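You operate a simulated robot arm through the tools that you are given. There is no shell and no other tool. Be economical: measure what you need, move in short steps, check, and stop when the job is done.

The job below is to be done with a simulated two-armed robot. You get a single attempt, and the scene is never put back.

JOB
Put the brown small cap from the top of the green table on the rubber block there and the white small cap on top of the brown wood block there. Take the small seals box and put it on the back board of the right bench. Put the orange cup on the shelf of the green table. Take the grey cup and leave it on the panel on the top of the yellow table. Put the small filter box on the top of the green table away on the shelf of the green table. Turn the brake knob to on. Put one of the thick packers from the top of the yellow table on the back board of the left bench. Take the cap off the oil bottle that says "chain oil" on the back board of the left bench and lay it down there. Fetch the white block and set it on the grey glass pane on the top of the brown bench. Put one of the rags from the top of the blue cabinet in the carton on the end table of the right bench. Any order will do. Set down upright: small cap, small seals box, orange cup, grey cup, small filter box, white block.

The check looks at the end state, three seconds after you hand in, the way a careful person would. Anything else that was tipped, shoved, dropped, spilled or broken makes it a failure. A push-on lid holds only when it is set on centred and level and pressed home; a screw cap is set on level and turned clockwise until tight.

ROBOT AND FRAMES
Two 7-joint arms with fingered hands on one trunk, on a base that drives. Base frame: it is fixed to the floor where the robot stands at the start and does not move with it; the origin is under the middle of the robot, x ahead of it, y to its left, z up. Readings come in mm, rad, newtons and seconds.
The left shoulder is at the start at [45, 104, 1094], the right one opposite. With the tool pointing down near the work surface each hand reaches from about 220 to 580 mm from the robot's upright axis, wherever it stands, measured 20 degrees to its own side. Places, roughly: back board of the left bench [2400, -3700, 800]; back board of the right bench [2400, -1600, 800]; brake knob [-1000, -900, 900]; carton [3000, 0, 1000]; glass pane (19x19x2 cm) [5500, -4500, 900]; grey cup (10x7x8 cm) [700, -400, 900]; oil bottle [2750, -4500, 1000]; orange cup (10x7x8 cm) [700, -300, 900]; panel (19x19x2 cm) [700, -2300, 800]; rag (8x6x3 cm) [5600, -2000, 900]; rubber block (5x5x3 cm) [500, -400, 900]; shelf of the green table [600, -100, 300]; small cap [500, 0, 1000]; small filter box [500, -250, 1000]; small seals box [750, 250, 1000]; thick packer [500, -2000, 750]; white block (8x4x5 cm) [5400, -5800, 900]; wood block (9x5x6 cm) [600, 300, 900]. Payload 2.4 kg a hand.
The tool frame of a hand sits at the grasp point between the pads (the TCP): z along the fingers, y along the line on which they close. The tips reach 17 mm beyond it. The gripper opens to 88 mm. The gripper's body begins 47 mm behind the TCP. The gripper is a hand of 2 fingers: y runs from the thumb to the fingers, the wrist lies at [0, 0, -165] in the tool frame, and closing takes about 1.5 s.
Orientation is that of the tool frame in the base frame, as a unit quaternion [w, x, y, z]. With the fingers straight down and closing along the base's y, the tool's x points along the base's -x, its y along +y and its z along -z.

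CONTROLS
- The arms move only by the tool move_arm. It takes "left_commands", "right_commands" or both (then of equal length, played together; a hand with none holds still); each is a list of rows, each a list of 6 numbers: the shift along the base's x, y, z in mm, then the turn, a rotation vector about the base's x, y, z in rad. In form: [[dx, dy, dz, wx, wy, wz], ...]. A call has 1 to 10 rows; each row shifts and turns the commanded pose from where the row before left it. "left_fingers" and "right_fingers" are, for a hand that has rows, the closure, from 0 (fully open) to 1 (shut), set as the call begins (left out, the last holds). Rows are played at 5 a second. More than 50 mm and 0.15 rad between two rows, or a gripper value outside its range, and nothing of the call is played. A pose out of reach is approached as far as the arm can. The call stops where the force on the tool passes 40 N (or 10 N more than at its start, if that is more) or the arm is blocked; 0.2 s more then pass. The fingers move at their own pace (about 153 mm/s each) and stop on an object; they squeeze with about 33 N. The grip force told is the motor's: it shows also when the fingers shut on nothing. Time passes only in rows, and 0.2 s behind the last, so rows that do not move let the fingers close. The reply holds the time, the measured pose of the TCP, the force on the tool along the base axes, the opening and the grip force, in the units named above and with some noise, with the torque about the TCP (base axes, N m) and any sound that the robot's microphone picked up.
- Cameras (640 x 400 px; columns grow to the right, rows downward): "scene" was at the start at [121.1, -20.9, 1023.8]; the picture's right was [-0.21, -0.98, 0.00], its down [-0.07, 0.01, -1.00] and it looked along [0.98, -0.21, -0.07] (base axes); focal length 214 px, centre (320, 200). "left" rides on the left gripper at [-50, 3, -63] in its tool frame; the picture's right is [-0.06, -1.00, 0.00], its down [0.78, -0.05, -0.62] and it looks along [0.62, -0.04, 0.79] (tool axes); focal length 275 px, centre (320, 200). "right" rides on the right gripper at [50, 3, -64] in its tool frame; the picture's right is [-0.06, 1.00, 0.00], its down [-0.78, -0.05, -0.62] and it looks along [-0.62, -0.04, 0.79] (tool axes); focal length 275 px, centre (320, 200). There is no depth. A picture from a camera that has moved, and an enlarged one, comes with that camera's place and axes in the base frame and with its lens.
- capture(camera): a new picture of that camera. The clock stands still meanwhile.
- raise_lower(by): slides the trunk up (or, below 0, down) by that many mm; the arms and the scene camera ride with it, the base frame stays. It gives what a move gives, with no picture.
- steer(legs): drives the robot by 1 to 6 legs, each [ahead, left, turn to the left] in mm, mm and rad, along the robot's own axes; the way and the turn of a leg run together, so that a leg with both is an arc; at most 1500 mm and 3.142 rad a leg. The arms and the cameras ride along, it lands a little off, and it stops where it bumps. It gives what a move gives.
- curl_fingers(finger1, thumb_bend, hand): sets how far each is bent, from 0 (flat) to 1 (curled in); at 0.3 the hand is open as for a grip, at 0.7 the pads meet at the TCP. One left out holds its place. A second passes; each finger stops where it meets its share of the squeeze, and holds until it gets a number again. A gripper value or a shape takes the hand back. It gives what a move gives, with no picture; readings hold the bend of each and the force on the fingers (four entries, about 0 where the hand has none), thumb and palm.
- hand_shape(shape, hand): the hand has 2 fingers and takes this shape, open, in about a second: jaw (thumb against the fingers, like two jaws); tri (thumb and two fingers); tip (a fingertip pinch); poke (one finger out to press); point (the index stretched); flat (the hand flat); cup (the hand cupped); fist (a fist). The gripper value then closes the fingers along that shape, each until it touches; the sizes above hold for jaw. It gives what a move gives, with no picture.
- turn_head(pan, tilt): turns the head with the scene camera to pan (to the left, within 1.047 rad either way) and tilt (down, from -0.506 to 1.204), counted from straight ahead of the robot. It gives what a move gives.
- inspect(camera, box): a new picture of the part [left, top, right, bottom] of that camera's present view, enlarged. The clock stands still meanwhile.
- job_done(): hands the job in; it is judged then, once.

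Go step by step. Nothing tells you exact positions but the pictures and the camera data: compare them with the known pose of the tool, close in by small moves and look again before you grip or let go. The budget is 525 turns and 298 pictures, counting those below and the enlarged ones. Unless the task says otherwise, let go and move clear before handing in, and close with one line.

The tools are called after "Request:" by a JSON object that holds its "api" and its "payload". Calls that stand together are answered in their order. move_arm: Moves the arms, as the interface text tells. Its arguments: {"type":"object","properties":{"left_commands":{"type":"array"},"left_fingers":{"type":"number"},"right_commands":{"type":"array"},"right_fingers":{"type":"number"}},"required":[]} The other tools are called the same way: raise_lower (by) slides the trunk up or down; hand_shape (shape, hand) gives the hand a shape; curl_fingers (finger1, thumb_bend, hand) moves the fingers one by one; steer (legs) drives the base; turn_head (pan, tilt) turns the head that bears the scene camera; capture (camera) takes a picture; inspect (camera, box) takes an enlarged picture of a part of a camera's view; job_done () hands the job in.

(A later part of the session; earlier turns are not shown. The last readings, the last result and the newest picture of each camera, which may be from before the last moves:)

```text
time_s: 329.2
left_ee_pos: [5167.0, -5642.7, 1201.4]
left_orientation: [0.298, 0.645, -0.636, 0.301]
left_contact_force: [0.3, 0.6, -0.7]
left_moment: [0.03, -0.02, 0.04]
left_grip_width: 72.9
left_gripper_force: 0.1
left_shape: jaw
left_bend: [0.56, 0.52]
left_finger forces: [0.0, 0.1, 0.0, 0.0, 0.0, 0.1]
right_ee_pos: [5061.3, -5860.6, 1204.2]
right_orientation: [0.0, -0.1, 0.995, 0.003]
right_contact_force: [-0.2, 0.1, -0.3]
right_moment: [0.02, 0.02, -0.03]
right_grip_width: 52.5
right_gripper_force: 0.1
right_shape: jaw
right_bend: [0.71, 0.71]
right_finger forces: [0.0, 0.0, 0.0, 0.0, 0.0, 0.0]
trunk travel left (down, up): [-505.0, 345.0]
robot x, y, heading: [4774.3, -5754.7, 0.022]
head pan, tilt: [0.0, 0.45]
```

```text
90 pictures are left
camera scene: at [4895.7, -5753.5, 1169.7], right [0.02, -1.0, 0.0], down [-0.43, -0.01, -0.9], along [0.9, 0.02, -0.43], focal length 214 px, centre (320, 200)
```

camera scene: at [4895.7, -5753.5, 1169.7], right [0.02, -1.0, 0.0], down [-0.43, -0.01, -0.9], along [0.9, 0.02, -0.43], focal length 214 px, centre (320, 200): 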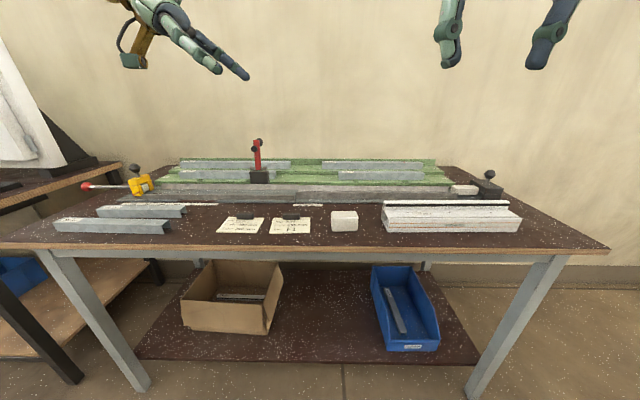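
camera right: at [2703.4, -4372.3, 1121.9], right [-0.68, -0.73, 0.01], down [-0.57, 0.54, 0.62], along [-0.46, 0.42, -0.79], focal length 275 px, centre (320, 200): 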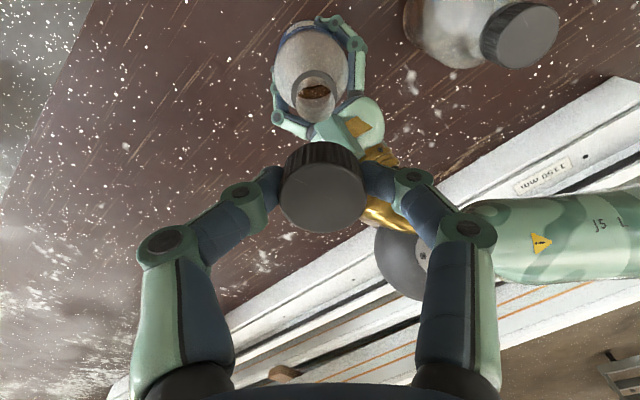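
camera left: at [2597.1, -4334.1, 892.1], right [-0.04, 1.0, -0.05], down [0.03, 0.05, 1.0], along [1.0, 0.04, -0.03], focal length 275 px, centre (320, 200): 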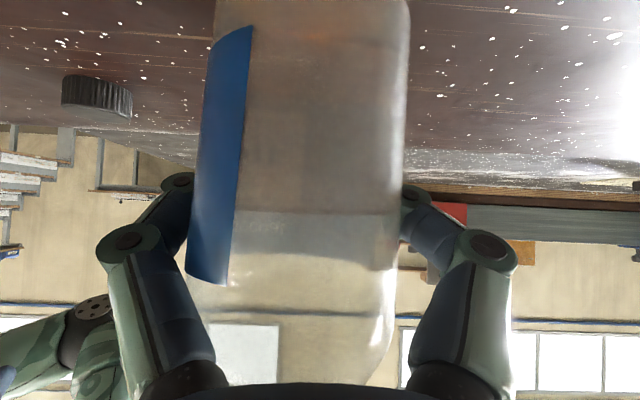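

Move closer and turn the right tool so it closes front-to-back on the block.

Request:
{"api": "steer", "payload": {"legs": [[195, 0, -0.02]]}}

Request:
{"api": "move_arm", "payload": {"right_commands": [[0, 0, -8, 0, 0, -0.135], [0, 0, -8, 0, 0, -0.135], [0, 0, -8, 0, 0, -0.135], [0, 0, -8, 0, 0, -0.135], [0, 0, -8, 0, 0, -0.135], [0, 0, -8, 0, 0, -0.135], [0, 0, -8, 0, 0, -0.135], [0, 0, -8, 0, 0, -0.135], [0, 0, -8, 0, 0, -0.135], [0, 0, -8, 0, 0, -0.135]], "right_fingers": 0.1}}

Request:
{"api": "move_arm", "payload": {"right_commands": [[30, 15, -20, 0, 0, -0.135], [30, 15, -20, 0, 0, -0.135], [30, 15, -20, 0, 0, -0.1], [25, 5, -20, 0, 0, 0]]}}

Request:
{"api": "turn_head", "payload": {"pan": 0, "tilt": 0.65}}

Request:
{"api": "capture", "payload": {"camera": "scene"}}

Request:
{"api": "capture", "payload": {"camera": "right"}}

```text
time_s: 330.8
left_ee_pos: [5363.7, -5648.9, 1200.9]
left_orientation: [-0.3, -0.64, 0.641, -0.299]
left_contact_force: [0.3, 0.2, 0.3]
left_moment: [0.01, -0.02, 0.01]
left_grip_width: 72.7
left_gripper_force: 0.1
left_shape: jaw
left_bend: [0.56, 0.52]
left_finger forces: [0.0, 0.0, 0.1, 0.0, 0.1, 0.0]
right_ee_pos: [5252.0, -5863.6, 1202.9]
right_orientation: [-0.001, -0.089, 0.996, 0.002]
right_contact_force: [0.0, 0.5, -0.1]
right_moment: [-0.02, -0.01, -0.01]
right_grip_width: 52.7
right_gripper_force: 0.0
right_shape: jaw
right_bend: [0.71, 0.71]
right_finger forces: [0.0, 0.0, 0.1, 0.0, 0.0, 0.0]
trunk travel left (down, up): [-505.0, 345.0]
robot x, y, heading: [4970.5, -5755.3, -0.001]
head pan, tilt: [0.0, 0.45]
```

```text
time_s: 333.0
left_ee_pos: [5363.1, -5648.8, 1201.5]
left_orientation: [-0.3, -0.64, 0.641, -0.299]
left_contact_force: [1.2, -1.2, 0.0]
left_moment: [-0.01, -0.02, -0.02]
left_grip_width: 73.0
left_gripper_force: 0.0
left_shape: jaw
left_bend: [0.56, 0.52]
left_finger forces: [0.0, 0.0, 0.0, 0.0, 0.0, 0.1]
right_ee_pos: [5252.3, -5864.8, 1123.6]
right_orientation: [0.002, 0.553, 0.833, 0.002]
right_contact_force: [0.4, 0.1, -0.8]
right_moment: [-0.03, 0.0, -0.02]
right_grip_width: 79.1
right_gripper_force: 0.1
right_shape: jaw
right_bend: [0.48, 0.44]
right_finger forces: [0.0, 0.1, 0.0, 0.0, 0.0, 0.1]
trunk travel left (down, up): [-505.0, 345.0]
robot x, y, heading: [4972.1, -5752.4, -0.003]
head pan, tilt: [0.0, 0.45]
```

```text
time_s: 334.0
left_ee_pos: [5362.6, -5647.7, 1201.8]
left_orientation: [-0.301, -0.639, 0.642, -0.299]
left_contact_force: [0.9, -0.2, -0.1]
left_moment: [-0.03, 0.04, 0.02]
left_grip_width: 73.1
left_gripper_force: 0.1
left_shape: jaw
left_bend: [0.56, 0.52]
left_finger forces: [0.1, 0.0, 0.0, 0.0, 0.1, 0.0]
right_ee_pos: [5367.2, -5813.9, 1045.2]
right_orientation: [0.002, 0.696, 0.718, 0.001]
right_contact_force: [-0.2, 0.5, -0.5]
right_moment: [0.02, 0.02, -0.03]
right_grip_width: 78.9
right_gripper_force: 0.0
right_shape: jaw
right_bend: [0.48, 0.44]
right_finger forces: [0.1, 0.1, 0.0, 0.0, 0.0, 0.1]
trunk travel left (down, up): [-505.0, 345.0]
robot x, y, heading: [4968.5, -5750.5, -0.002]
head pan, tilt: [0.0, 0.45]
```

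```text
time_s: 334.7
left_ee_pos: [5362.5, -5648.0, 1201.2]
left_orientation: [-0.3, -0.64, 0.641, -0.298]
left_contact_force: [-0.1, -0.8, -0.1]
left_moment: [0.03, 0.0, 0.0]
left_grip_width: 72.9
left_gripper_force: 0.1
left_shape: jaw
left_bend: [0.56, 0.52]
left_finger forces: [0.0, 0.1, 0.1, 0.0, 0.0, 0.0]
right_ee_pos: [5367.4, -5814.0, 1045.2]
right_orientation: [0.001, 0.696, 0.718, 0.001]
right_contact_force: [0.0, -0.7, -0.1]
right_moment: [0.0, -0.02, 0.03]
right_grip_width: 79.1
right_gripper_force: 0.1
right_shape: jaw
right_bend: [0.48, 0.44]
right_finger forces: [0.0, 0.1, 0.0, 0.0, 0.0, 0.0]
trunk travel left (down, up): [-505.0, 345.0]
robot x, y, heading: [4971.5, -5752.1, -0.003]
head pan, tilt: [0.0, 0.649]
```

```text
89 pictures are left
camera scene: at [5084.6, -5754.1, 1151.9], right [0.0, -1.0, 0.0], down [-0.6, 0.0, -0.8], along [0.8, 0.0, -0.6], focal length 214 px, centre (320, 200)
```

scene: 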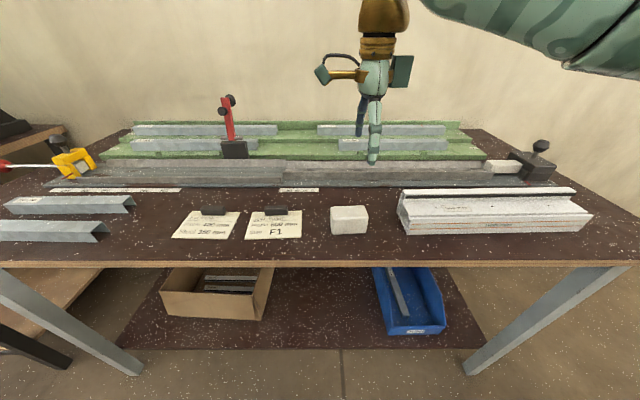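

```text
88 pictures are left
camera right: at [5368.6, -5762.6, 1108.6], right [1.0, -0.03, 0.0], down [-0.03, -0.79, 0.62], along [-0.02, -0.62, -0.79], focal length 275 px, centre (320, 200)
```

right: 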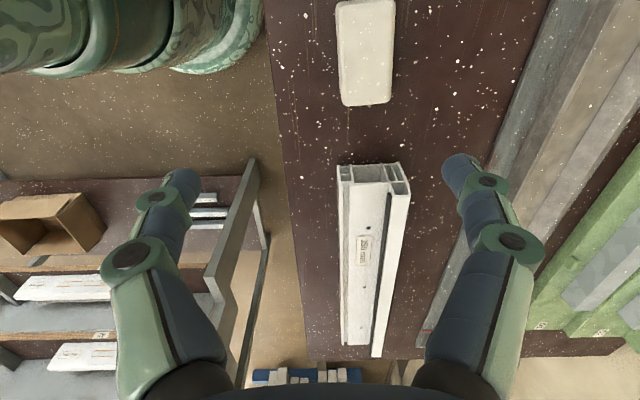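

Block centre ≈(5400,-5802), top ≈890. Move over it and descend.

Request:
{"api": "move_arm", "payload": {"right_commands": [[16, 5, -30, 0, 0, 0], [17, 6, -35, 0, 0, 0], [0, 0, -30, 0, 0, 0]], "right_fingers": 0.22}}

Request:
{"api": "capture", "payload": {"camera": "right"}}

```text
time_s: 335.5
left_ee_pos: [5363.5, -5648.6, 1202.1]
left_orientation: [-0.3, -0.64, 0.641, -0.298]
left_contact_force: [-0.5, -0.1, 0.2]
left_moment: [0.01, 0.01, 0.0]
left_grip_width: 72.9
left_gripper_force: 0.1
left_shape: jaw
left_bend: [0.56, 0.52]
left_finger forces: [0.0, 0.0, 0.1, 0.0, 0.0, 0.1]
right_ee_pos: [5399.8, -5802.9, 949.0]
right_orientation: [0.002, 0.695, 0.719, 0.002]
right_contact_force: [0.9, 0.1, 0.0]
right_moment: [-0.02, -0.03, -0.02]
right_grip_width: 68.8
right_gripper_force: 0.0
right_shape: jaw
right_bend: [0.61, 0.57]
right_finger forces: [0.0, 0.0, 0.1, 0.0, 0.0, 0.0]
trunk travel left (down, up): [-505.0, 345.0]
robot x, y, heading: [4968.6, -5753.1, -0.002]
head pan, tilt: [0.0, 0.649]
```

```text
87 pictures are left
camera right: at [5402.0, -5751.3, 1011.4], right [1.0, -0.03, 0.0], down [-0.03, -0.79, 0.62], along [-0.01, -0.62, -0.79], focal length 275 px, centre (320, 200)
```

right: 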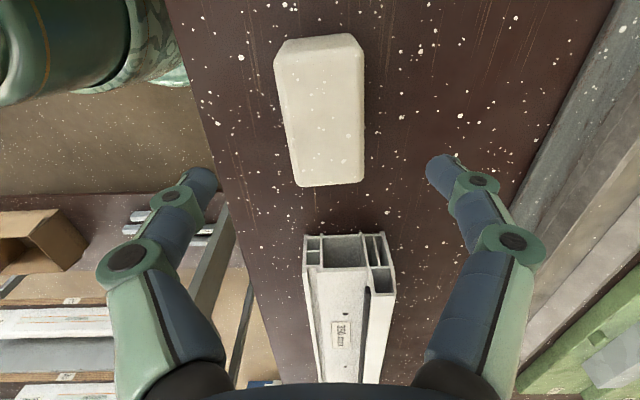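

Request:
{"api": "move_arm", "payload": {"right_commands": [[2, 4, -35, 0, 0, 0], [0, 0, -30, 0, 0, 0], [0, 0, -15, 0, 0, 0], [0, 0, 0, 0, 0, 0]]}}

Request:
{"api": "move_arm", "payload": {"right_commands": [[0, 0, 0, 0, 0, 0], [0, 0, 0, 0, 0, 0], [0, 0, 0, 0, 0, 0], [0, 0, 0, 0, 0, 0], [0, 0, 0, 0, 0, 0]], "right_fingers": 1}}

Request:
{"api": "move_arm", "payload": {"right_commands": [[0, 0, 5, 0, 0, 0], [0, 0, 25, 0, 0, 0], [0, 0, 40, 0, 0, 0], [0, 0, 40, 0, 0, 0]]}}

Request:
{"api": "capture", "payload": {"camera": "right"}}

Request:
{"api": "inspect", "payload": {"camera": "scene", "box": [280, 100, 440, 240]}}

```text
time_s: 336.5
left_ee_pos: [5361.8, -5648.7, 1201.2]
left_orientation: [-0.3, -0.64, 0.642, -0.298]
left_contact_force: [0.6, -0.3, -0.5]
left_moment: [0.02, 0.01, 0.01]
left_grip_width: 73.1
left_gripper_force: 0.1
left_shape: jaw
left_bend: [0.56, 0.52]
left_finger forces: [0.0, 0.0, 0.1, 0.1, 0.0, 0.0]
right_ee_pos: [5403.5, -5800.1, 869.9]
right_orientation: [0.002, 0.696, 0.718, 0.0]
right_contact_force: [0.6, 0.5, 0.8]
right_moment: [-0.02, 0.02, 0.01]
right_grip_width: 68.9
right_gripper_force: 0.0
right_shape: jaw
right_bend: [0.61, 0.57]
right_finger forces: [0.0, 0.1, 0.0, 0.1, 0.1, 0.1]
trunk travel left (down, up): [-505.0, 345.0]
robot x, y, heading: [4969.6, -5754.4, -0.004]
head pan, tilt: [0.0, 0.649]
```

```text
time_s: 337.7
left_ee_pos: [5363.3, -5648.7, 1201.7]
left_orientation: [-0.3, -0.64, 0.641, -0.3]
left_contact_force: [0.6, 0.6, -0.6]
left_moment: [0.01, 0.0, 0.05]
left_grip_width: 73.2
left_gripper_force: 0.1
left_shape: jaw
left_bend: [0.56, 0.52]
left_finger forces: [0.0, 0.0, 0.0, 0.1, 0.1, 0.0]
right_ee_pos: [5401.8, -5798.3, 868.9]
right_orientation: [0.001, 0.696, 0.718, 0.002]
right_contact_force: [0.9, 0.1, -0.2]
right_moment: [0.02, 0.01, -0.01]
right_grip_width: 33.5
right_gripper_force: 33.0
right_shape: jaw
right_bend: [0.74, 0.7]
right_finger forces: [27.6, 0.0, 0.0, 0.0, 27.6, 0.1]
trunk travel left (down, up): [-505.0, 345.0]
robot x, y, heading: [4971.0, -5752.9, 0.004]
head pan, tilt: [0.0, 0.649]
```

```text
time_s: 338.7
left_ee_pos: [5363.2, -5647.9, 1201.8]
left_orientation: [-0.3, -0.64, 0.641, -0.298]
left_contact_force: [-1.0, -0.3, 0.2]
left_moment: [-0.03, 0.02, 0.0]
left_grip_width: 73.0
left_gripper_force: 0.0
left_shape: jaw
left_bend: [0.56, 0.52]
left_finger forces: [0.0, 0.0, 0.0, 0.0, 0.1, 0.1]
right_ee_pos: [5400.6, -5800.1, 977.7]
right_orientation: [0.002, 0.696, 0.718, 0.001]
right_contact_force: [-0.6, 0.8, -1.1]
right_moment: [-0.02, 0.0, -0.02]
right_grip_width: 34.0
right_gripper_force: 32.2
right_shape: jaw
right_bend: [0.74, 0.71]
right_finger forces: [27.7, 0.0, 0.0, 0.0, 27.6, 0.0]
trunk travel left (down, up): [-505.0, 345.0]
robot x, y, heading: [4975.0, -5753.2, 0.002]
head pan, tilt: [0.0, 0.649]
```

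```text
86 pictures are left
camera right: at [5402.8, -5749.3, 1041.1], right [1.0, -0.03, 0.0], down [-0.03, -0.79, 0.62], along [-0.02, -0.62, -0.79], focal length 275 px, centre (320, 200)
```

right: 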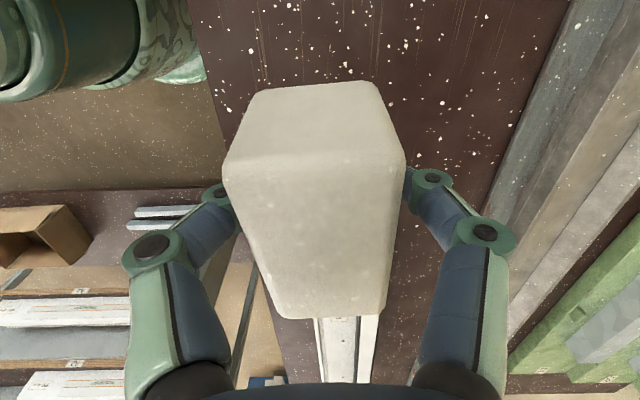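

```text
2.86 times, centred on (360, 170) of scene
camera zoom: at [5084.7, -5754.0, 1151.8], right [0.0, -1.0, 0.0], down [-0.6, 0.0, -0.8], along [0.8, 0.0, -0.6], focal length 613 px, centre (206, 286)
```

zoom: 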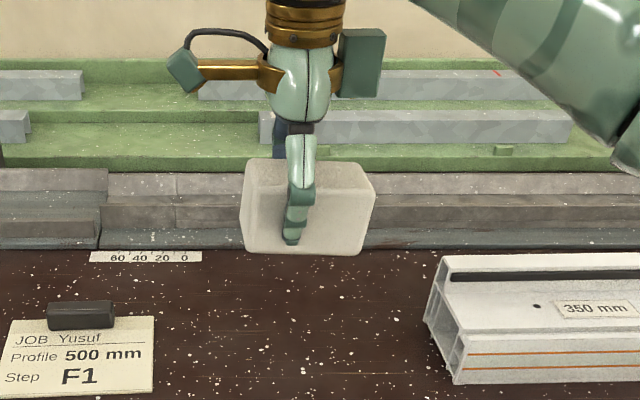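

Block held. Back off and drive left to the brown bench.

Request:
{"api": "move_arm", "payload": {"right_commands": [[-20, 0, 40, 0, 0, 0], [-30, 0, 30, 0, 0, 0], [-35, 0, 10, 0, 0, 0]]}}

Request:
{"api": "steer", "payload": {"legs": [[-330, 0, 0], [0, 1160, 0]]}}

Request:
{"api": "turn_head", "payload": {"pan": 0, "tilt": 0.45}}

Request:
{"api": "capture", "payload": {"camera": "scene"}}

```text
time_s: 339.5
left_ee_pos: [5362.9, -5649.2, 1201.0]
left_orientation: [-0.3, -0.64, 0.641, -0.299]
left_contact_force: [0.2, 0.3, 0.7]
left_moment: [-0.01, -0.02, 0.0]
left_grip_width: 72.9
left_gripper_force: 0.1
left_shape: jaw
left_bend: [0.56, 0.52]
left_finger forces: [0.0, 0.0, 0.0, 0.0, 0.1, 0.0]
right_ee_pos: [5314.8, -5800.7, 1058.4]
right_orientation: [0.001, 0.696, 0.718, 0.001]
right_contact_force: [0.4, 0.2, -1.1]
right_moment: [0.02, 0.02, -0.01]
right_grip_width: 34.1
right_gripper_force: 32.6
right_shape: jaw
right_bend: [0.75, 0.71]
right_finger forces: [27.6, 0.0, 0.0, 0.0, 27.4, 0.1]
trunk travel left (down, up): [-505.0, 345.0]
robot x, y, heading: [4971.3, -5750.4, 0.0]
head pan, tilt: [0.0, 0.649]
```

```text
time_s: 347.2
left_ee_pos: [5024.1, -4483.8, 1201.8]
left_orientation: [-0.301, -0.64, 0.64, -0.299]
left_contact_force: [0.0, -0.5, 0.1]
left_moment: [0.02, 0.01, 0.01]
left_grip_width: 72.9
left_gripper_force: 0.1
left_shape: jaw
left_bend: [0.56, 0.52]
left_finger forces: [0.1, 0.0, 0.1, 0.0, 0.0, 0.1]
right_ee_pos: [4978.5, -4635.9, 1057.7]
right_orientation: [0.0, 0.695, 0.719, 0.001]
right_contact_force: [-0.6, -0.2, -1.6]
right_moment: [0.0, 0.0, 0.02]
right_grip_width: 33.8
right_gripper_force: 33.5
right_shape: jaw
right_bend: [0.75, 0.71]
right_finger forces: [27.4, 0.0, 0.0, 0.0, 27.5, 0.0]
trunk travel left (down, up): [-505.0, 345.0]
robot x, y, heading: [4631.0, -4587.2, 0.004]
head pan, tilt: [0.0, 0.649]
```

```text
time_s: 348.0
left_ee_pos: [5025.1, -4483.3, 1201.2]
left_orientation: [-0.301, -0.64, 0.641, -0.298]
left_contact_force: [-0.7, -0.4, -0.5]
left_moment: [0.02, -0.01, -0.03]
left_grip_width: 72.9
left_gripper_force: 0.1
left_shape: jaw
left_bend: [0.56, 0.52]
left_finger forces: [0.0, 0.0, 0.0, 0.1, 0.0, 0.0]
right_ee_pos: [4978.6, -4635.0, 1058.4]
right_orientation: [0.001, 0.695, 0.719, 0.001]
right_contact_force: [0.4, -0.3, -1.6]
right_moment: [0.01, 0.0, 0.0]
right_grip_width: 34.0
right_gripper_force: 32.6
right_shape: jaw
right_bend: [0.75, 0.71]
right_finger forces: [27.5, 0.0, 0.0, 0.0, 27.5, 0.1]
trunk travel left (down, up): [-505.0, 345.0]
robot x, y, heading: [4632.1, -4587.1, -0.004]
head pan, tilt: [0.0, 0.45]
```

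```text
84 pictures are left
camera scene: at [4751.6, -4590.2, 1169.6], right [0.0, -1.0, 0.0], down [-0.44, 0.0, -0.9], along [0.9, 0.0, -0.44], focal length 214 px, centre (320, 200)
```

scene: 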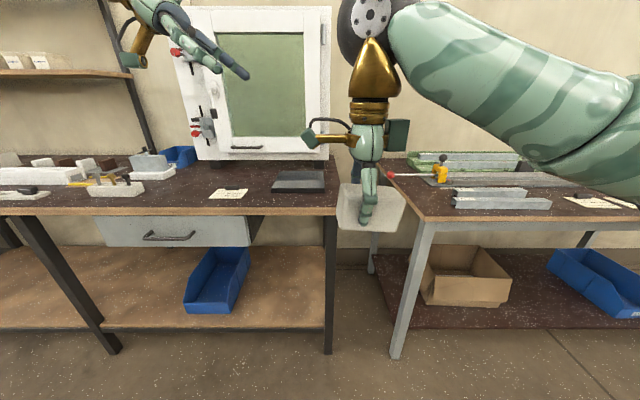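

Pane spans ≈x 5430–5620, y −4611…−4423 on the brown bench (front x≈5370). Drive in.

Request:
{"api": "steer", "payload": {"legs": [[0, 110, 0], [420, 0, 0]]}}

Request:
{"api": "turn_head", "payload": {"pan": -0.1, "tilt": 0.75}}

Request:
{"api": "capture", "payload": {"camera": "scene"}}

Request:
{"api": "capture", "payload": {"camera": "right"}}

```text
time_s: 351.4
left_ee_pos: [5444.6, -4378.5, 1202.3]
left_orientation: [-0.301, -0.639, 0.642, -0.299]
left_contact_force: [-0.4, 0.3, 0.4]
left_moment: [0.0, 0.03, 0.02]
left_grip_width: 72.8
left_gripper_force: 0.0
left_shape: jaw
left_bend: [0.56, 0.52]
left_finger forces: [0.0, 0.0, 0.0, 0.0, 0.1, 0.1]
right_ee_pos: [5397.4, -4529.9, 1058.9]
right_orientation: [0.001, 0.697, 0.717, 0.001]
right_contact_force: [-0.2, -0.4, -1.5]
right_moment: [0.01, -0.03, -0.02]
right_grip_width: 33.8
right_gripper_force: 32.9
right_shape: jaw
right_bend: [0.75, 0.71]
right_finger forces: [27.5, 0.0, 0.0, 0.1, 27.5, 0.0]
trunk travel left (down, up): [-505.0, 345.0]
robot x, y, heading: [5051.5, -4478.4, -0.008]
head pan, tilt: [0.0, 0.45]
```

```text
time_s: 352.1
left_ee_pos: [5443.5, -4376.5, 1200.4]
left_orientation: [-0.301, -0.639, 0.642, -0.298]
left_contact_force: [-0.5, -0.2, 0.4]
left_moment: [-0.01, 0.02, -0.02]
left_grip_width: 72.8
left_gripper_force: 0.1
left_shape: jaw
left_bend: [0.56, 0.52]
left_finger forces: [0.1, 0.0, 0.1, 0.0, 0.0, 0.1]
right_ee_pos: [5397.0, -4528.0, 1058.5]
right_orientation: [0.001, 0.697, 0.717, 0.001]
right_contact_force: [0.1, -0.2, -1.3]
right_moment: [0.05, -0.01, 0.03]
right_grip_width: 34.0
right_gripper_force: 33.5
right_shape: jaw
right_bend: [0.75, 0.71]
right_finger forces: [27.5, 0.0, 0.1, 0.1, 27.5, 0.1]
trunk travel left (down, up): [-505.0, 345.0]
robot x, y, heading: [5049.5, -4476.4, -0.003]
head pan, tilt: [-0.099, 0.75]
```

```text
83 pictures are left
camera scene: at [5161.1, -4490.0, 1143.3], right [-0.1, -0.99, 0.0], down [-0.68, 0.07, -0.73], along [0.73, -0.08, -0.68], focal length 214 px, centre (320, 200)
```

scene: 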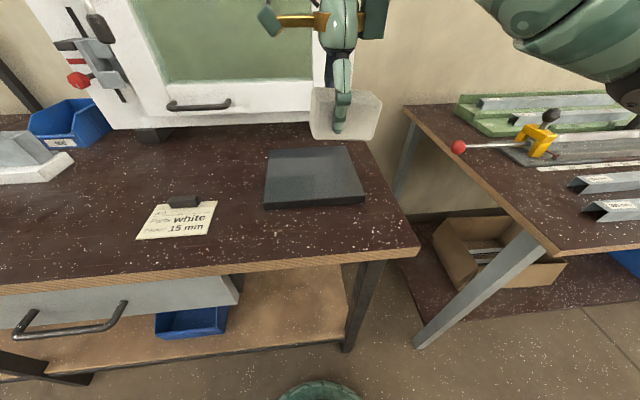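

```text
82 pictures are left
camera right: at [5398.9, -4477.5, 1121.2], right [1.0, -0.03, 0.0], down [-0.03, -0.79, 0.62], along [-0.02, -0.62, -0.79], focal length 275 px, centre (320, 200)
```

right: 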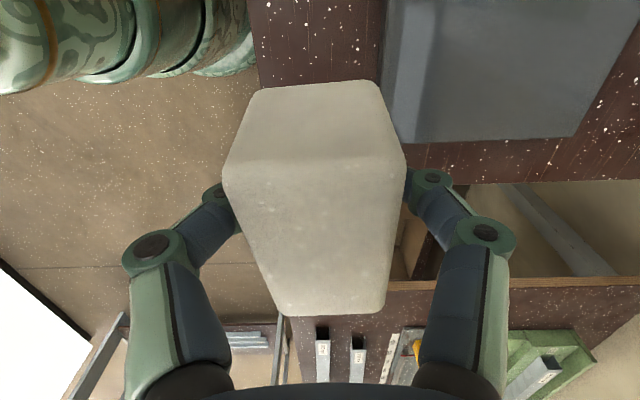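

Move the block over the pane (5520,-4510) and descend.

Request:
{"api": "move_arm", "payload": {"right_commands": [[31, 4, -10, 0, 0, 0], [31, 5, -15, 0, 0, 0], [31, 5, -20, 0, 0, 0], [30, 4, -25, 0, 0, 0], [0, 0, -35, 0, 0, 0], [0, 0, -25, 0, 0, 0]]}}

Request:
{"api": "inspect", "payload": {"camera": "scene", "box": [240, 70, 400, 230]}}

```text
time_s: 353.6
left_ee_pos: [5444.1, -4377.3, 1200.8]
left_orientation: [-0.301, -0.639, 0.642, -0.299]
left_contact_force: [0.0, -0.5, 0.4]
left_moment: [0.01, 0.0, 0.01]
left_grip_width: 73.0
left_gripper_force: 0.0
left_shape: jaw
left_bend: [0.56, 0.52]
left_finger forces: [0.0, 0.1, 0.0, 0.0, 0.1, 0.0]
right_ee_pos: [5518.9, -4510.6, 928.0]
right_orientation: [0.001, 0.698, 0.717, 0.002]
right_contact_force: [-0.1, -1.0, -2.2]
right_moment: [-0.03, 0.0, 0.01]
right_grip_width: 33.7
right_gripper_force: 33.4
right_shape: jaw
right_bend: [0.75, 0.71]
right_finger forces: [27.3, 0.0, 0.0, 0.1, 27.4, 0.1]
trunk travel left (down, up): [-505.0, 345.0]
robot x, y, heading: [5053.3, -4479.6, -0.005]
head pan, tilt: [-0.099, 0.75]
```

```text
2.50 times, centred on (320, 150) of scene
camera zoom: at [5161.1, -4489.9, 1143.2], right [-0.1, -0.99, 0.0], down [-0.68, 0.07, -0.73], along [0.73, -0.08, -0.68], focal length 536 px, centre (320, 325)
```

zoom: 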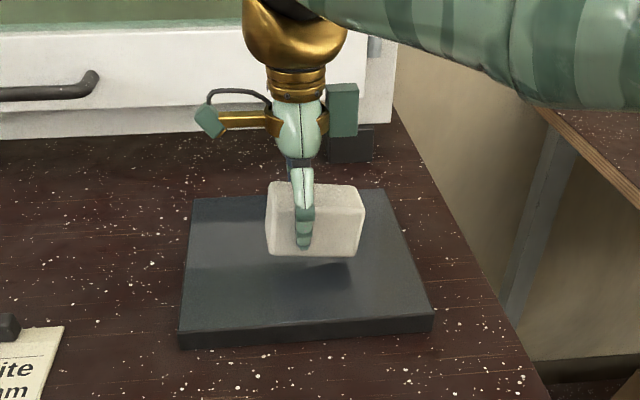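

Request:
{"api": "move_arm", "payload": {"right_commands": [[0, 0, -10, 0, 0, 0], [0, 0, -8, 0, 0, 0], [0, 0, 0, 0, 0, 0]]}}

Request:
{"api": "move_arm", "payload": {"right_commands": [[0, 0, -4, 0, 0, 0], [0, 0, -3, 0, 0, 0], [0, 0, 0, 0, 0, 0]]}}

Request:
{"api": "move_arm", "payload": {"right_commands": [[0, 0, -3, 0, 0, 0], [0, 0, -3, 0, 0, 0], [0, 0, 0, 0, 0, 0]]}}

Request:
{"api": "inspect", "payload": {"camera": "scene", "box": [260, 100, 380, 210]}}

```text
time_s: 354.4
left_ee_pos: [5444.3, -4376.8, 1201.1]
left_orientation: [-0.301, -0.639, 0.642, -0.298]
left_contact_force: [0.0, 0.0, -0.1]
left_moment: [-0.03, 0.01, 0.0]
left_grip_width: 72.8
left_gripper_force: 0.0
left_shape: jaw
left_bend: [0.56, 0.52]
left_finger forces: [0.1, 0.0, 0.2, 0.0, 0.0, 0.1]
right_ee_pos: [5519.9, -4511.1, 911.4]
right_orientation: [0.001, 0.697, 0.717, 0.001]
right_contact_force: [-0.6, 0.1, -0.7]
right_moment: [0.0, -0.03, 0.01]
right_grip_width: 33.9
right_gripper_force: 33.3
right_shape: jaw
right_bend: [0.75, 0.71]
right_finger forces: [27.4, 0.0, 0.0, 0.0, 27.3, 0.0]
trunk travel left (down, up): [-505.0, 345.0]
robot x, y, heading: [5050.8, -4477.4, -0.007]
head pan, tilt: [-0.099, 0.75]
```

```text
time_s: 355.1
left_ee_pos: [5443.2, -4376.7, 1202.1]
left_orientation: [-0.301, -0.638, 0.643, -0.298]
left_contact_force: [-0.1, 0.2, 0.5]
left_moment: [-0.02, -0.01, 0.01]
left_grip_width: 72.7
left_gripper_force: 0.1
left_shape: jaw
left_bend: [0.56, 0.52]
left_finger forces: [0.1, 0.0, 0.0, 0.1, 0.0, 0.0]
right_ee_pos: [5519.3, -4510.6, 905.0]
right_orientation: [0.002, 0.697, 0.717, 0.003]
right_contact_force: [0.0, -1.3, 16.3]
right_moment: [-0.02, 0.03, -0.02]
right_grip_width: 35.9
right_gripper_force: 33.3
right_shape: jaw
right_bend: [0.78, 0.74]
right_finger forces: [28.5, 0.0, 0.0, 0.0, 28.7, 0.0]
trunk travel left (down, up): [-505.0, 345.0]
robot x, y, heading: [5054.8, -4481.9, -0.004]
head pan, tilt: [-0.099, 0.75]
```

```text
time_s: 355.9
left_ee_pos: [5440.5, -4378.1, 1203.9]
left_orientation: [-0.299, -0.638, 0.643, -0.299]
left_contact_force: [0.6, -0.8, -0.7]
left_moment: [-0.02, 0.0, 0.01]
left_grip_width: 72.8
left_gripper_force: 0.0
left_shape: jaw
left_bend: [0.56, 0.52]
left_finger forces: [0.0, 0.0, 0.1, 0.0, 0.0, 0.1]
right_ee_pos: [5517.3, -4510.2, 898.5]
right_orientation: [0.002, 0.697, 0.717, 0.004]
right_contact_force: [-1.1, -2.7, 37.1]
right_moment: [-0.04, 0.0, 0.0]
right_grip_width: 38.5
right_gripper_force: 33.7
right_shape: jaw
right_bend: [0.82, 0.8]
right_finger forces: [28.9, 0.0, 0.0, 0.0, 30.2, 0.0]
trunk travel left (down, up): [-505.0, 345.0]
robot x, y, heading: [5051.5, -4479.8, -0.006]
head pan, tilt: [-0.099, 0.75]
```

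```text
3.64 times, centred on (320, 155) of scene
camera zoom: at [5158.4, -4490.2, 1143.7], right [-0.1, -0.99, 0.0], down [-0.68, 0.07, -0.73], along [0.73, -0.08, -0.68], focal length 780 px, centre (320, 364)
```

zoom: 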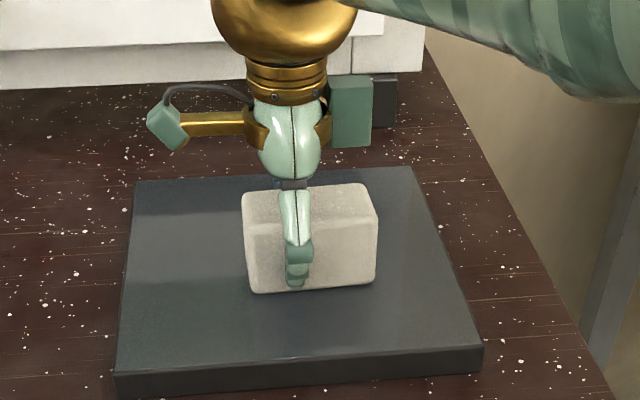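

On the pane. Unload, open, and lift straight up.

Request:
{"api": "move_arm", "payload": {"right_commands": [[0, 0, 5, 0, 0, 0], [0, 0, 2, 0, 0, 0], [0, 0, 0, 0, 0, 0]]}}

Request:
{"api": "move_arm", "payload": {"right_commands": [[0, 0, 1, 0, 0, 0], [0, 0, 0, 0, 0, 0], [0, 0, 0, 0, 0, 0], [0, 0, 30, 0, 0, 0], [0, 0, 40, 0, 0, 0], [-20, 0, 40, 0, 0, 0]], "right_fingers": 0.25}}

Request:
{"api": "inspect", "payload": {"camera": "scene", "box": [260, 100, 380, 210]}}

```text
time_s: 356.8
left_ee_pos: [5442.1, -4376.4, 1200.6]
left_orientation: [-0.301, -0.639, 0.642, -0.298]
left_contact_force: [-0.5, 0.9, 0.2]
left_moment: [0.02, 0.02, 0.0]
left_grip_width: 73.0
left_gripper_force: 0.1
left_shape: jaw
left_bend: [0.56, 0.52]
left_finger forces: [0.0, 0.1, 0.0, 0.0, 0.0, 0.0]
right_ee_pos: [5518.3, -4510.2, 904.3]
right_orientation: [0.001, 0.697, 0.717, 0.001]
right_contact_force: [1.2, -0.7, 6.3]
right_moment: [-0.03, 0.03, 0.02]
right_grip_width: 38.1
right_gripper_force: 32.6
right_shape: jaw
right_bend: [0.81, 0.77]
right_finger forces: [25.5, 0.0, 0.0, 0.1, 25.2, 0.1]
trunk travel left (down, up): [-505.0, 345.0]
robot x, y, heading: [5054.6, -4478.1, -0.003]
head pan, tilt: [-0.099, 0.75]
```

```text
time_s: 358.1
left_ee_pos: [5443.0, -4377.6, 1201.1]
left_orientation: [-0.301, -0.639, 0.642, -0.298]
left_contact_force: [-1.0, 1.1, -0.2]
left_moment: [0.02, 0.0, -0.01]
left_grip_width: 72.9
left_gripper_force: 0.2
left_shape: jaw
left_bend: [0.56, 0.52]
left_finger forces: [0.1, 0.0, 0.0, 0.1, 0.1, 0.1]
right_ee_pos: [5501.0, -4512.5, 1014.5]
right_orientation: [0.001, 0.697, 0.717, 0.0]
right_contact_force: [-1.1, 0.2, 0.6]
right_moment: [0.04, -0.03, -0.02]
right_grip_width: 65.9
right_gripper_force: 0.1
right_shape: jaw
right_bend: [0.64, 0.6]
right_finger forces: [0.1, 0.0, 0.0, 0.0, 0.0, 0.0]
trunk travel left (down, up): [-505.0, 345.0]
robot x, y, heading: [5051.9, -4480.8, -0.005]
head pan, tilt: [-0.099, 0.75]
```

```text
3.64 times, centred on (320, 155) of scene
camera zoom: at [5160.8, -4489.9, 1143.2], right [-0.1, -0.99, 0.0], down [-0.68, 0.07, -0.73], along [0.73, -0.08, -0.68], focal length 780 px, centre (320, 364)
```

zoom: 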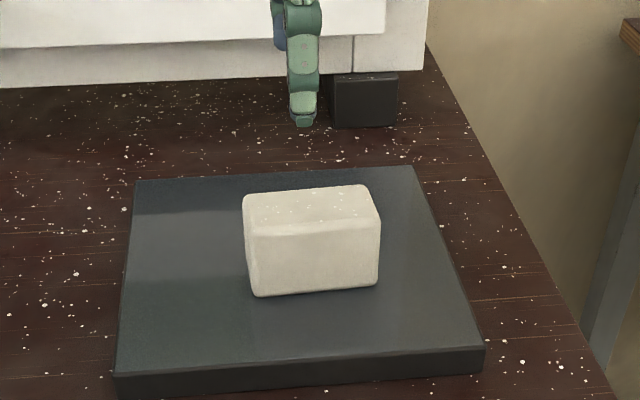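

White block done. Next, a rag from the blue cabinet (≈5600,-2000): back off and drive left.

Request:
{"api": "steer", "payload": {"legs": [[-450, 0, 0], [0, 1300, 0], [0, 1050, 0]]}}

Request:
{"api": "turn_head", "payload": {"pan": 0, "tilt": 0.4}}

Request:
{"api": "capture", "payload": {"camera": "scene"}}

```text
time_s: 372.0
left_ee_pos: [5004.8, -2014.0, 1201.1]
left_orientation: [-0.301, -0.639, 0.642, -0.298]
left_contact_force: [-0.5, -0.5, 0.1]
left_moment: [0.0, -0.03, 0.01]
left_grip_width: 72.8
left_gripper_force: 0.1
left_shape: jaw
left_bend: [0.56, 0.52]
left_finger forces: [0.0, 0.1, 0.0, 0.0, 0.2, 0.0]
right_ee_pos: [5062.2, -2147.1, 1014.7]
right_orientation: [0.001, 0.696, 0.718, 0.001]
right_contact_force: [-0.7, -0.7, 0.1]
right_moment: [0.01, -0.01, 0.0]
right_grip_width: 66.0
right_gripper_force: 0.0
right_shape: jaw
right_bend: [0.64, 0.6]
right_finger forces: [0.0, 0.0, 0.0, 0.0, 0.0, 0.0]
trunk travel left (down, up): [-505.0, 345.0]
robot x, y, heading: [4616.7, -2114.8, 0.002]
head pan, tilt: [-0.099, 0.75]
```

```text
time_s: 372.9
left_ee_pos: [5005.5, -2013.8, 1201.3]
left_orientation: [-0.301, -0.639, 0.642, -0.298]
left_contact_force: [0.0, 0.3, -0.4]
left_moment: [-0.03, 0.03, 0.0]
left_grip_width: 73.0
left_gripper_force: 0.1
left_shape: jaw
left_bend: [0.56, 0.52]
left_finger forces: [0.0, 0.1, 0.0, 0.0, 0.0, 0.0]
right_ee_pos: [5061.9, -2148.0, 1014.7]
right_orientation: [0.001, 0.696, 0.718, 0.001]
right_contact_force: [-0.3, 0.0, -0.2]
right_moment: [-0.02, -0.01, -0.01]
right_grip_width: 65.8
right_gripper_force: 0.1
right_shape: jaw
right_bend: [0.64, 0.6]
right_finger forces: [0.0, 0.1, 0.0, 0.0, 0.0, 0.1]
trunk travel left (down, up): [-505.0, 345.0]
robot x, y, heading: [4611.7, -2121.3, -0.003]
head pan, tilt: [0.0, 0.4]
```

```text
78 pictures are left
camera scene: at [4732.6, -2119.1, 1174.2], right [0.0, -1.0, 0.0], down [-0.39, 0.0, -0.92], along [0.92, 0.0, -0.39], focal length 214 px, centre (320, 200)
```

scene: 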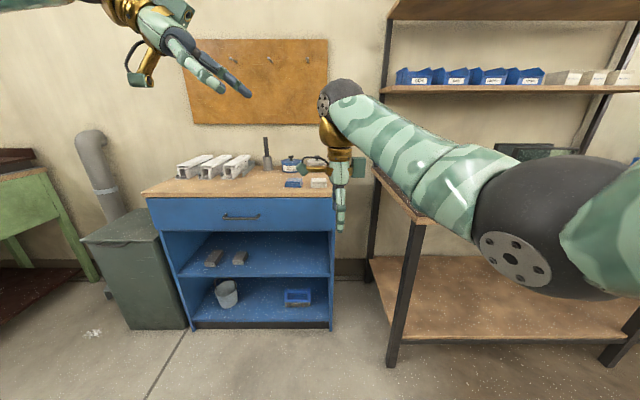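

Request:
{"api": "inspect", "payload": {"camera": "scene", "box": [140, 130, 350, 240]}}

```text
3.05 times, centred on (245, 185) of scene
camera zoom: at [4732.6, -2119.1, 1174.2], right [0.0, -1.0, 0.0], down [-0.39, 0.0, -0.92], along [0.92, 0.0, -0.39], focal length 654 px, centre (549, 246)
```

zoom: 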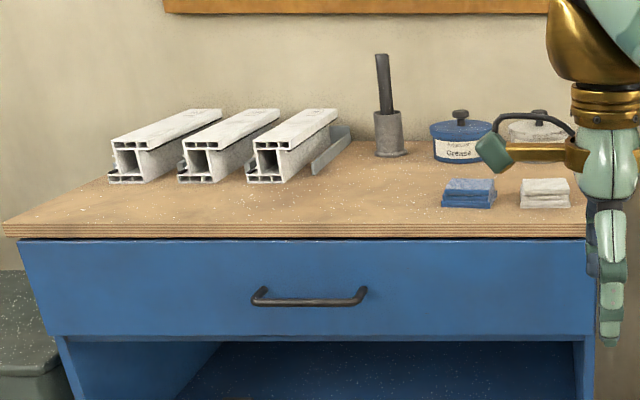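

Two folded rags (blue and white) sit at the cabinet's front right. I'll take the blue one. Retract the right hand a bit and drive in.

Request:
{"api": "move_arm", "payload": {"right_commands": [[-40, 0, 20, 0, 0, 0], [-40, 0, 10, 0, 0, 0], [-30, 0, 0, 0, 0, 0]], "left_commands": [[-30, 20, 0, 0, 0, 0], [-30, 20, 0, 0, 0, 0], [0, 0, 0, 0, 0, 0]]}}

Request:
{"api": "steer", "payload": {"legs": [[0, 130, 0], [500, 0, 0]]}}

Request:
{"api": "turn_head", "payload": {"pan": -0.1, "tilt": 0.7}}

Request:
{"api": "capture", "payload": {"camera": "scene"}}

Request:
{"api": "capture", "payload": {"camera": "right"}}

```text
time_s: 373.7
left_ee_pos: [4944.3, -1975.5, 1200.7]
left_orientation: [-0.3, -0.64, 0.642, -0.299]
left_contact_force: [-0.3, 0.0, 0.0]
left_moment: [0.01, -0.02, 0.02]
left_grip_width: 72.8
left_gripper_force: 0.1
left_shape: jaw
left_bend: [0.56, 0.52]
left_finger forces: [0.0, 0.1, 0.1, 0.1, 0.1, 0.0]
right_ee_pos: [4950.1, -2150.9, 1044.5]
right_orientation: [0.001, 0.696, 0.718, 0.001]
right_contact_force: [-0.4, 0.8, 0.1]
right_moment: [0.03, -0.01, -0.01]
right_grip_width: 66.0
right_gripper_force: 0.1
right_shape: jaw
right_bend: [0.64, 0.6]
right_finger forces: [0.0, 0.1, 0.1, 0.0, 0.0, 0.0]
trunk travel left (down, up): [-505.0, 345.0]
robot x, y, heading: [4611.6, -2115.6, -0.004]
head pan, tilt: [0.0, 0.4]
```

```text
time_s: 377.5
left_ee_pos: [5451.8, -1850.5, 1201.8]
left_orientation: [-0.301, -0.638, 0.644, -0.297]
left_contact_force: [-0.2, 0.4, -0.5]
left_moment: [0.01, 0.0, -0.03]
left_grip_width: 72.8
left_gripper_force: 0.2
left_shape: jaw
left_bend: [0.56, 0.52]
left_finger forces: [0.0, 0.0, 0.1, 0.1, 0.0, 0.0]
right_ee_pos: [5457.7, -2024.9, 1045.5]
right_orientation: [0.001, 0.699, 0.715, 0.002]
right_contact_force: [0.2, 0.0, 0.5]
right_moment: [0.0, 0.01, -0.02]
right_grip_width: 66.1
right_gripper_force: 0.1
right_shape: jaw
right_bend: [0.64, 0.6]
right_finger forces: [0.1, 0.1, 0.0, 0.0, 0.0, 0.0]
trunk travel left (down, up): [-505.0, 345.0]
robot x, y, heading: [5118.5, -1987.4, -0.008]
head pan, tilt: [0.0, 0.4]
```

```text
time_s: 378.3
left_ee_pos: [5451.4, -1849.4, 1202.3]
left_orientation: [-0.301, -0.637, 0.644, -0.297]
left_contact_force: [0.1, 1.1, -1.4]
left_moment: [-0.01, 0.02, -0.01]
left_grip_width: 72.8
left_gripper_force: 0.0
left_shape: jaw
left_bend: [0.56, 0.52]
left_finger forces: [0.1, 0.0, 0.0, 0.0, 0.0, 0.0]
right_ee_pos: [5455.8, -2024.9, 1045.4]
right_orientation: [0.001, 0.698, 0.716, 0.001]
right_contact_force: [-0.2, 0.5, -0.4]
right_moment: [0.03, -0.01, 0.01]
right_grip_width: 65.8
right_gripper_force: 0.2
right_shape: jaw
right_bend: [0.64, 0.6]
right_finger forces: [0.1, 0.0, 0.0, 0.0, 0.0, 0.0]
trunk travel left (down, up): [-505.0, 345.0]
robot x, y, heading: [5120.8, -1989.2, -0.013]
head pan, tilt: [-0.099, 0.7]
```

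```text
76 pictures are left
camera scene: at [5230.7, -2000.5, 1147.5], right [-0.11, -0.99, 0.0], down [-0.64, 0.07, -0.77], along [0.76, -0.08, -0.64], focal length 214 px, centre (320, 200)
```

scene: 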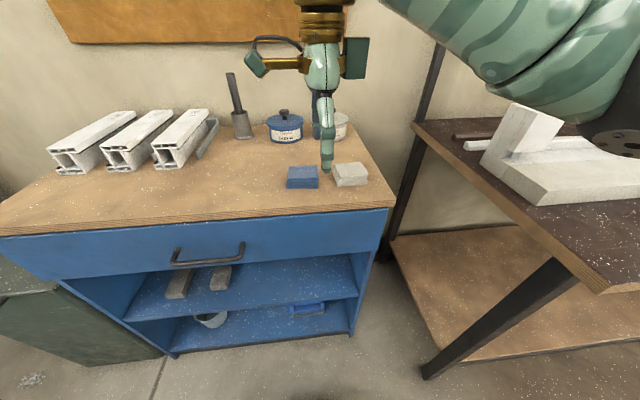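

```text
75 pictures are left
camera right: at [5459.2, -1973.6, 1108.5], right [1.0, -0.04, 0.0], down [-0.03, -0.79, 0.62], along [-0.02, -0.62, -0.79], focal length 275 px, centre (320, 200)
```

right: 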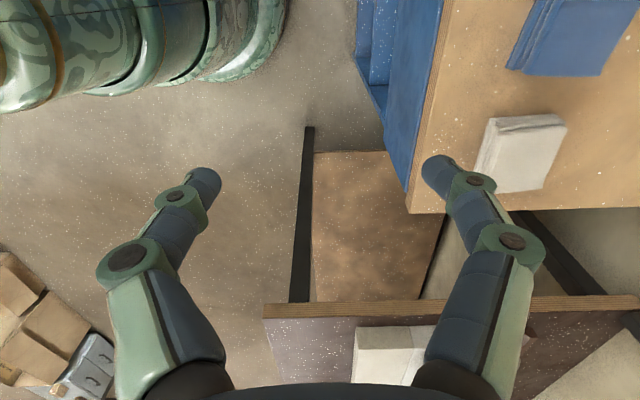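

Blue rag at ≈(5641,-2010). Move 120 mm closer and bring the right hand above it.

Request:
{"api": "steer", "payload": {"legs": [[120, 0, 0.01]]}}

Request:
{"api": "move_arm", "payload": {"right_commands": [[30, 8, -20, 0, 0, 0], [30, 7, -30, 0, 0, 0], [8, 0, -40, 0, 0, 0]], "right_fingers": 0.05}}

Request:
{"api": "capture", "payload": {"camera": "right"}}

```text
time_s: 379.6
left_ee_pos: [5571.3, -1847.1, 1201.5]
left_orientation: [-0.3, -0.64, 0.641, -0.298]
left_contact_force: [-0.6, -1.1, 0.2]
left_moment: [0.0, 0.01, -0.02]
left_grip_width: 73.1
left_gripper_force: 0.1
left_shape: jaw
left_bend: [0.56, 0.52]
left_finger forces: [0.0, 0.2, 0.0, 0.0, 0.0, 0.0]
right_ee_pos: [5577.3, -2021.9, 1044.7]
right_orientation: [0.001, 0.695, 0.719, 0.001]
right_contact_force: [0.0, 0.3, 0.2]
right_moment: [0.0, 0.01, -0.01]
right_grip_width: 65.7
right_gripper_force: 0.1
right_shape: jaw
right_bend: [0.64, 0.6]
right_finger forces: [0.1, 0.0, 0.1, 0.0, 0.0, 0.0]
trunk travel left (down, up): [-505.0, 345.0]
robot x, y, heading: [5241.6, -1990.0, -0.003]
head pan, tilt: [-0.099, 0.7]
```

```text
time_s: 380.4
left_ee_pos: [5569.6, -1847.6, 1201.8]
left_orientation: [-0.299, -0.641, 0.641, -0.299]
left_contact_force: [-0.1, 0.0, 0.5]
left_moment: [0.0, -0.02, 0.0]
left_grip_width: 72.8
left_gripper_force: 0.1
left_shape: jaw
left_bend: [0.56, 0.52]
left_finger forces: [0.0, 0.1, 0.0, 0.0, 0.0, 0.0]
right_ee_pos: [5643.5, -2006.7, 956.1]
right_orientation: [0.001, 0.696, 0.718, 0.002]
right_contact_force: [0.0, 0.3, 0.5]
right_moment: [0.0, -0.01, 0.02]
right_grip_width: 83.4
right_gripper_force: 0.1
right_shape: jaw
right_bend: [0.4, 0.37]
right_finger forces: [0.0, 0.1, 0.1, 0.1, 0.1, 0.1]
trunk travel left (down, up): [-505.0, 345.0]
robot x, y, heading: [5238.5, -1991.9, -0.0]
head pan, tilt: [-0.099, 0.7]
```

```text
74 pictures are left
camera right: at [5645.7, -1955.2, 1018.0], right [1.0, -0.03, 0.0], down [-0.02, -0.79, 0.62], along [-0.01, -0.62, -0.79], focal length 275 px, centre (320, 200)
```

right: 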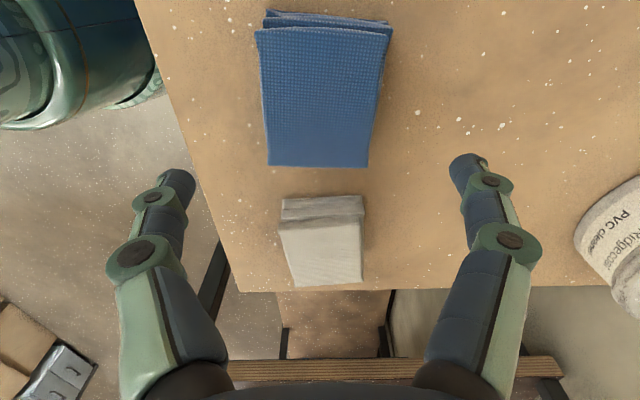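

Centred. Narrow the fingers, descend beside the rag and close.

Request:
{"api": "move_arm", "payload": {"right_commands": [[2, 6, -25, 0, 0, 0], [0, 0, -25, 0, 0, 0], [0, 0, -15, 0, 0, 0], [0, 0, -10, 0, 0, 0], [0, 0, 0, 0, 0, 0]], "right_fingers": 0.15}}

Request:
{"api": "capture", "payload": {"camera": "right"}}

```text
time_s: 381.6
left_ee_pos: [5570.3, -1846.5, 1200.7]
left_orientation: [-0.3, -0.641, 0.641, -0.299]
left_contact_force: [0.4, 0.1, -0.1]
left_moment: [-0.01, -0.03, 0.03]
left_grip_width: 72.9
left_gripper_force: 0.1
left_shape: jaw
left_bend: [0.56, 0.52]
left_finger forces: [0.0, 0.0, 0.0, 0.1, 0.0, 0.0]
right_ee_pos: [5645.7, -2001.7, 880.9]
right_orientation: [0.001, 0.695, 0.719, 0.002]
right_contact_force: [-0.5, -0.1, -0.2]
right_moment: [-0.03, 0.01, 0.0]
right_grip_width: 74.8
right_gripper_force: 0.1
right_shape: jaw
right_bend: [0.54, 0.5]
right_finger forces: [0.0, 0.1, 0.0, 0.0, 0.1, 0.0]
trunk travel left (down, up): [-505.0, 345.0]
robot x, y, heading: [5239.3, -1991.8, -0.0]
head pan, tilt: [-0.099, 0.7]
```

```text
73 pictures are left
camera right: at [5648.2, -1951.1, 943.6], right [1.0, -0.03, 0.0], down [-0.02, -0.79, 0.62], along [-0.01, -0.62, -0.79], focal length 275 px, centre (320, 200)
```

right: 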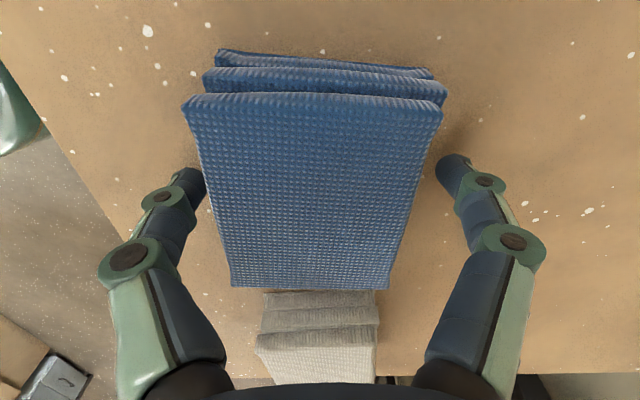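

Request:
{"api": "move_arm", "payload": {"right_commands": [[-2, 0, -4, 0, 0, 0], [0, 0, 0, 0, 0, 0]]}}

Request:
{"api": "move_arm", "payload": {"right_commands": [[0, 0, 0, 0, 0, 0], [0, 0, 0, 0, 0, 0], [0, 0, 0, 0, 0, 0], [0, 0, 0, 0, 0, 0], [0, 0, 0, 0, 0, 0]], "right_fingers": 1}}

Request:
{"api": "move_arm", "payload": {"right_commands": [[0, 0, 5, 0, 0, 0], [0, 0, 25, 0, 0, 0], [0, 0, 40, 0, 0, 0], [-10, 0, 40, 0, 0, 0], [-20, 0, 40, 0, 0, 0]]}}

Request:
{"api": "capture", "payload": {"camera": "right"}}

Request:
{"api": "capture", "payload": {"camera": "scene"}}

```text
time_s: 382.2
left_ee_pos: [5570.1, -1848.9, 1201.8]
left_orientation: [0.299, 0.641, -0.641, 0.299]
left_contact_force: [0.0, 0.4, -0.8]
left_moment: [0.02, 0.0, 0.0]
left_grip_width: 73.0
left_gripper_force: 0.1
left_shape: jaw
left_bend: [0.56, 0.52]
left_finger forces: [0.1, 0.0, 0.1, 0.0, 0.1, 0.1]
right_ee_pos: [5644.0, -2001.5, 877.0]
right_orientation: [0.001, 0.696, 0.718, 0.002]
right_contact_force: [0.2, 0.2, 1.2]
right_moment: [-0.01, 0.05, 0.01]
right_grip_width: 74.8
right_gripper_force: 0.0
right_shape: jaw
right_bend: [0.54, 0.5]
right_finger forces: [0.2, 0.1, 0.0, 0.0, 1.7, 0.0]
trunk travel left (down, up): [-505.0, 345.0]
robot x, y, heading: [5240.4, -1990.9, 0.0]
head pan, tilt: [-0.099, 0.7]
```

```text
time_s: 383.4
left_ee_pos: [5570.1, -1846.5, 1201.4]
left_orientation: [-0.299, -0.64, 0.641, -0.299]
left_contact_force: [-1.5, 0.3, 0.4]
left_moment: [0.01, 0.01, -0.02]
left_grip_width: 72.9
left_gripper_force: 0.1
left_shape: jaw
left_bend: [0.56, 0.52]
left_finger forces: [0.0, 0.1, 0.0, 0.0, 0.0, 0.0]
right_ee_pos: [5644.6, -2002.4, 877.0]
right_orientation: [0.002, 0.696, 0.718, 0.003]
right_contact_force: [0.6, 1.6, 8.8]
right_moment: [0.01, 0.11, 0.02]
right_grip_width: 52.7
right_gripper_force: 33.0
right_shape: jaw
right_bend: [0.73, 0.69]
right_finger forces: [29.5, 0.0, 0.0, 0.0, 31.8, 0.0]
trunk travel left (down, up): [-505.0, 345.0]
robot x, y, heading: [5241.9, -1990.4, 0.0]
head pan, tilt: [-0.099, 0.7]
```

```text
time_s: 384.6
left_ee_pos: [5569.9, -1848.9, 1200.9]
left_orientation: [-0.299, -0.64, 0.641, -0.299]
left_contact_force: [-0.9, 0.8, 0.0]
left_moment: [0.01, -0.02, 0.04]
left_grip_width: 72.8
left_gripper_force: 0.1
left_shape: jaw
left_bend: [0.56, 0.52]
left_finger forces: [0.1, 0.0, 0.0, 0.0, 0.0, 0.0]
right_ee_pos: [5614.1, -2002.8, 1025.3]
right_orientation: [0.001, 0.695, 0.719, 0.001]
right_contact_force: [0.0, -0.8, 0.1]
right_moment: [0.0, 0.03, 0.02]
right_grip_width: 52.5
right_gripper_force: 32.4
right_shape: jaw
right_bend: [0.73, 0.69]
right_finger forces: [26.5, 0.1, 0.0, 0.0, 26.5, 0.0]
trunk travel left (down, up): [-505.0, 345.0]
robot x, y, heading: [5238.1, -1990.0, 0.003]
head pan, tilt: [-0.099, 0.7]
```

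```text
72 pictures are left
camera right: at [5616.8, -1951.5, 1088.7], right [1.0, -0.03, 0.0], down [-0.02, -0.79, 0.62], along [-0.02, -0.62, -0.79], focal length 275 px, centre (320, 200)
```

right: 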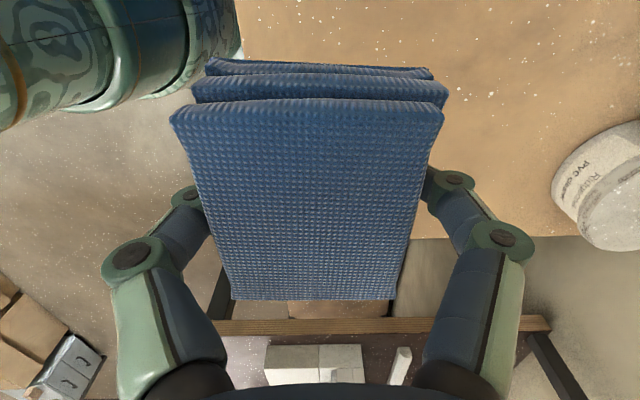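

```text
71 pictures are left
camera scene: at [5350.9, -2000.4, 1147.5], right [-0.1, -0.99, 0.0], down [-0.64, 0.06, -0.76], along [0.76, -0.08, -0.64], focal length 214 px, centre (320, 200)
```

scene: 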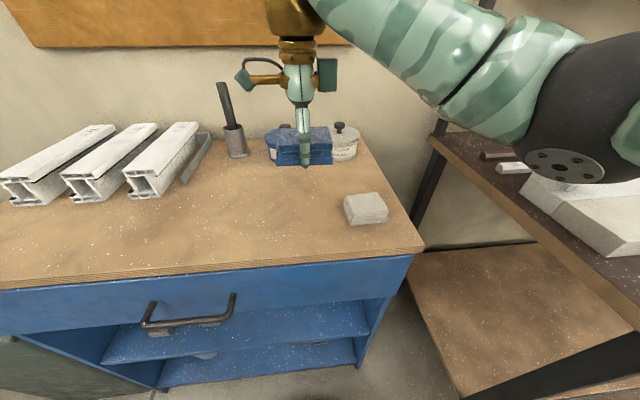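

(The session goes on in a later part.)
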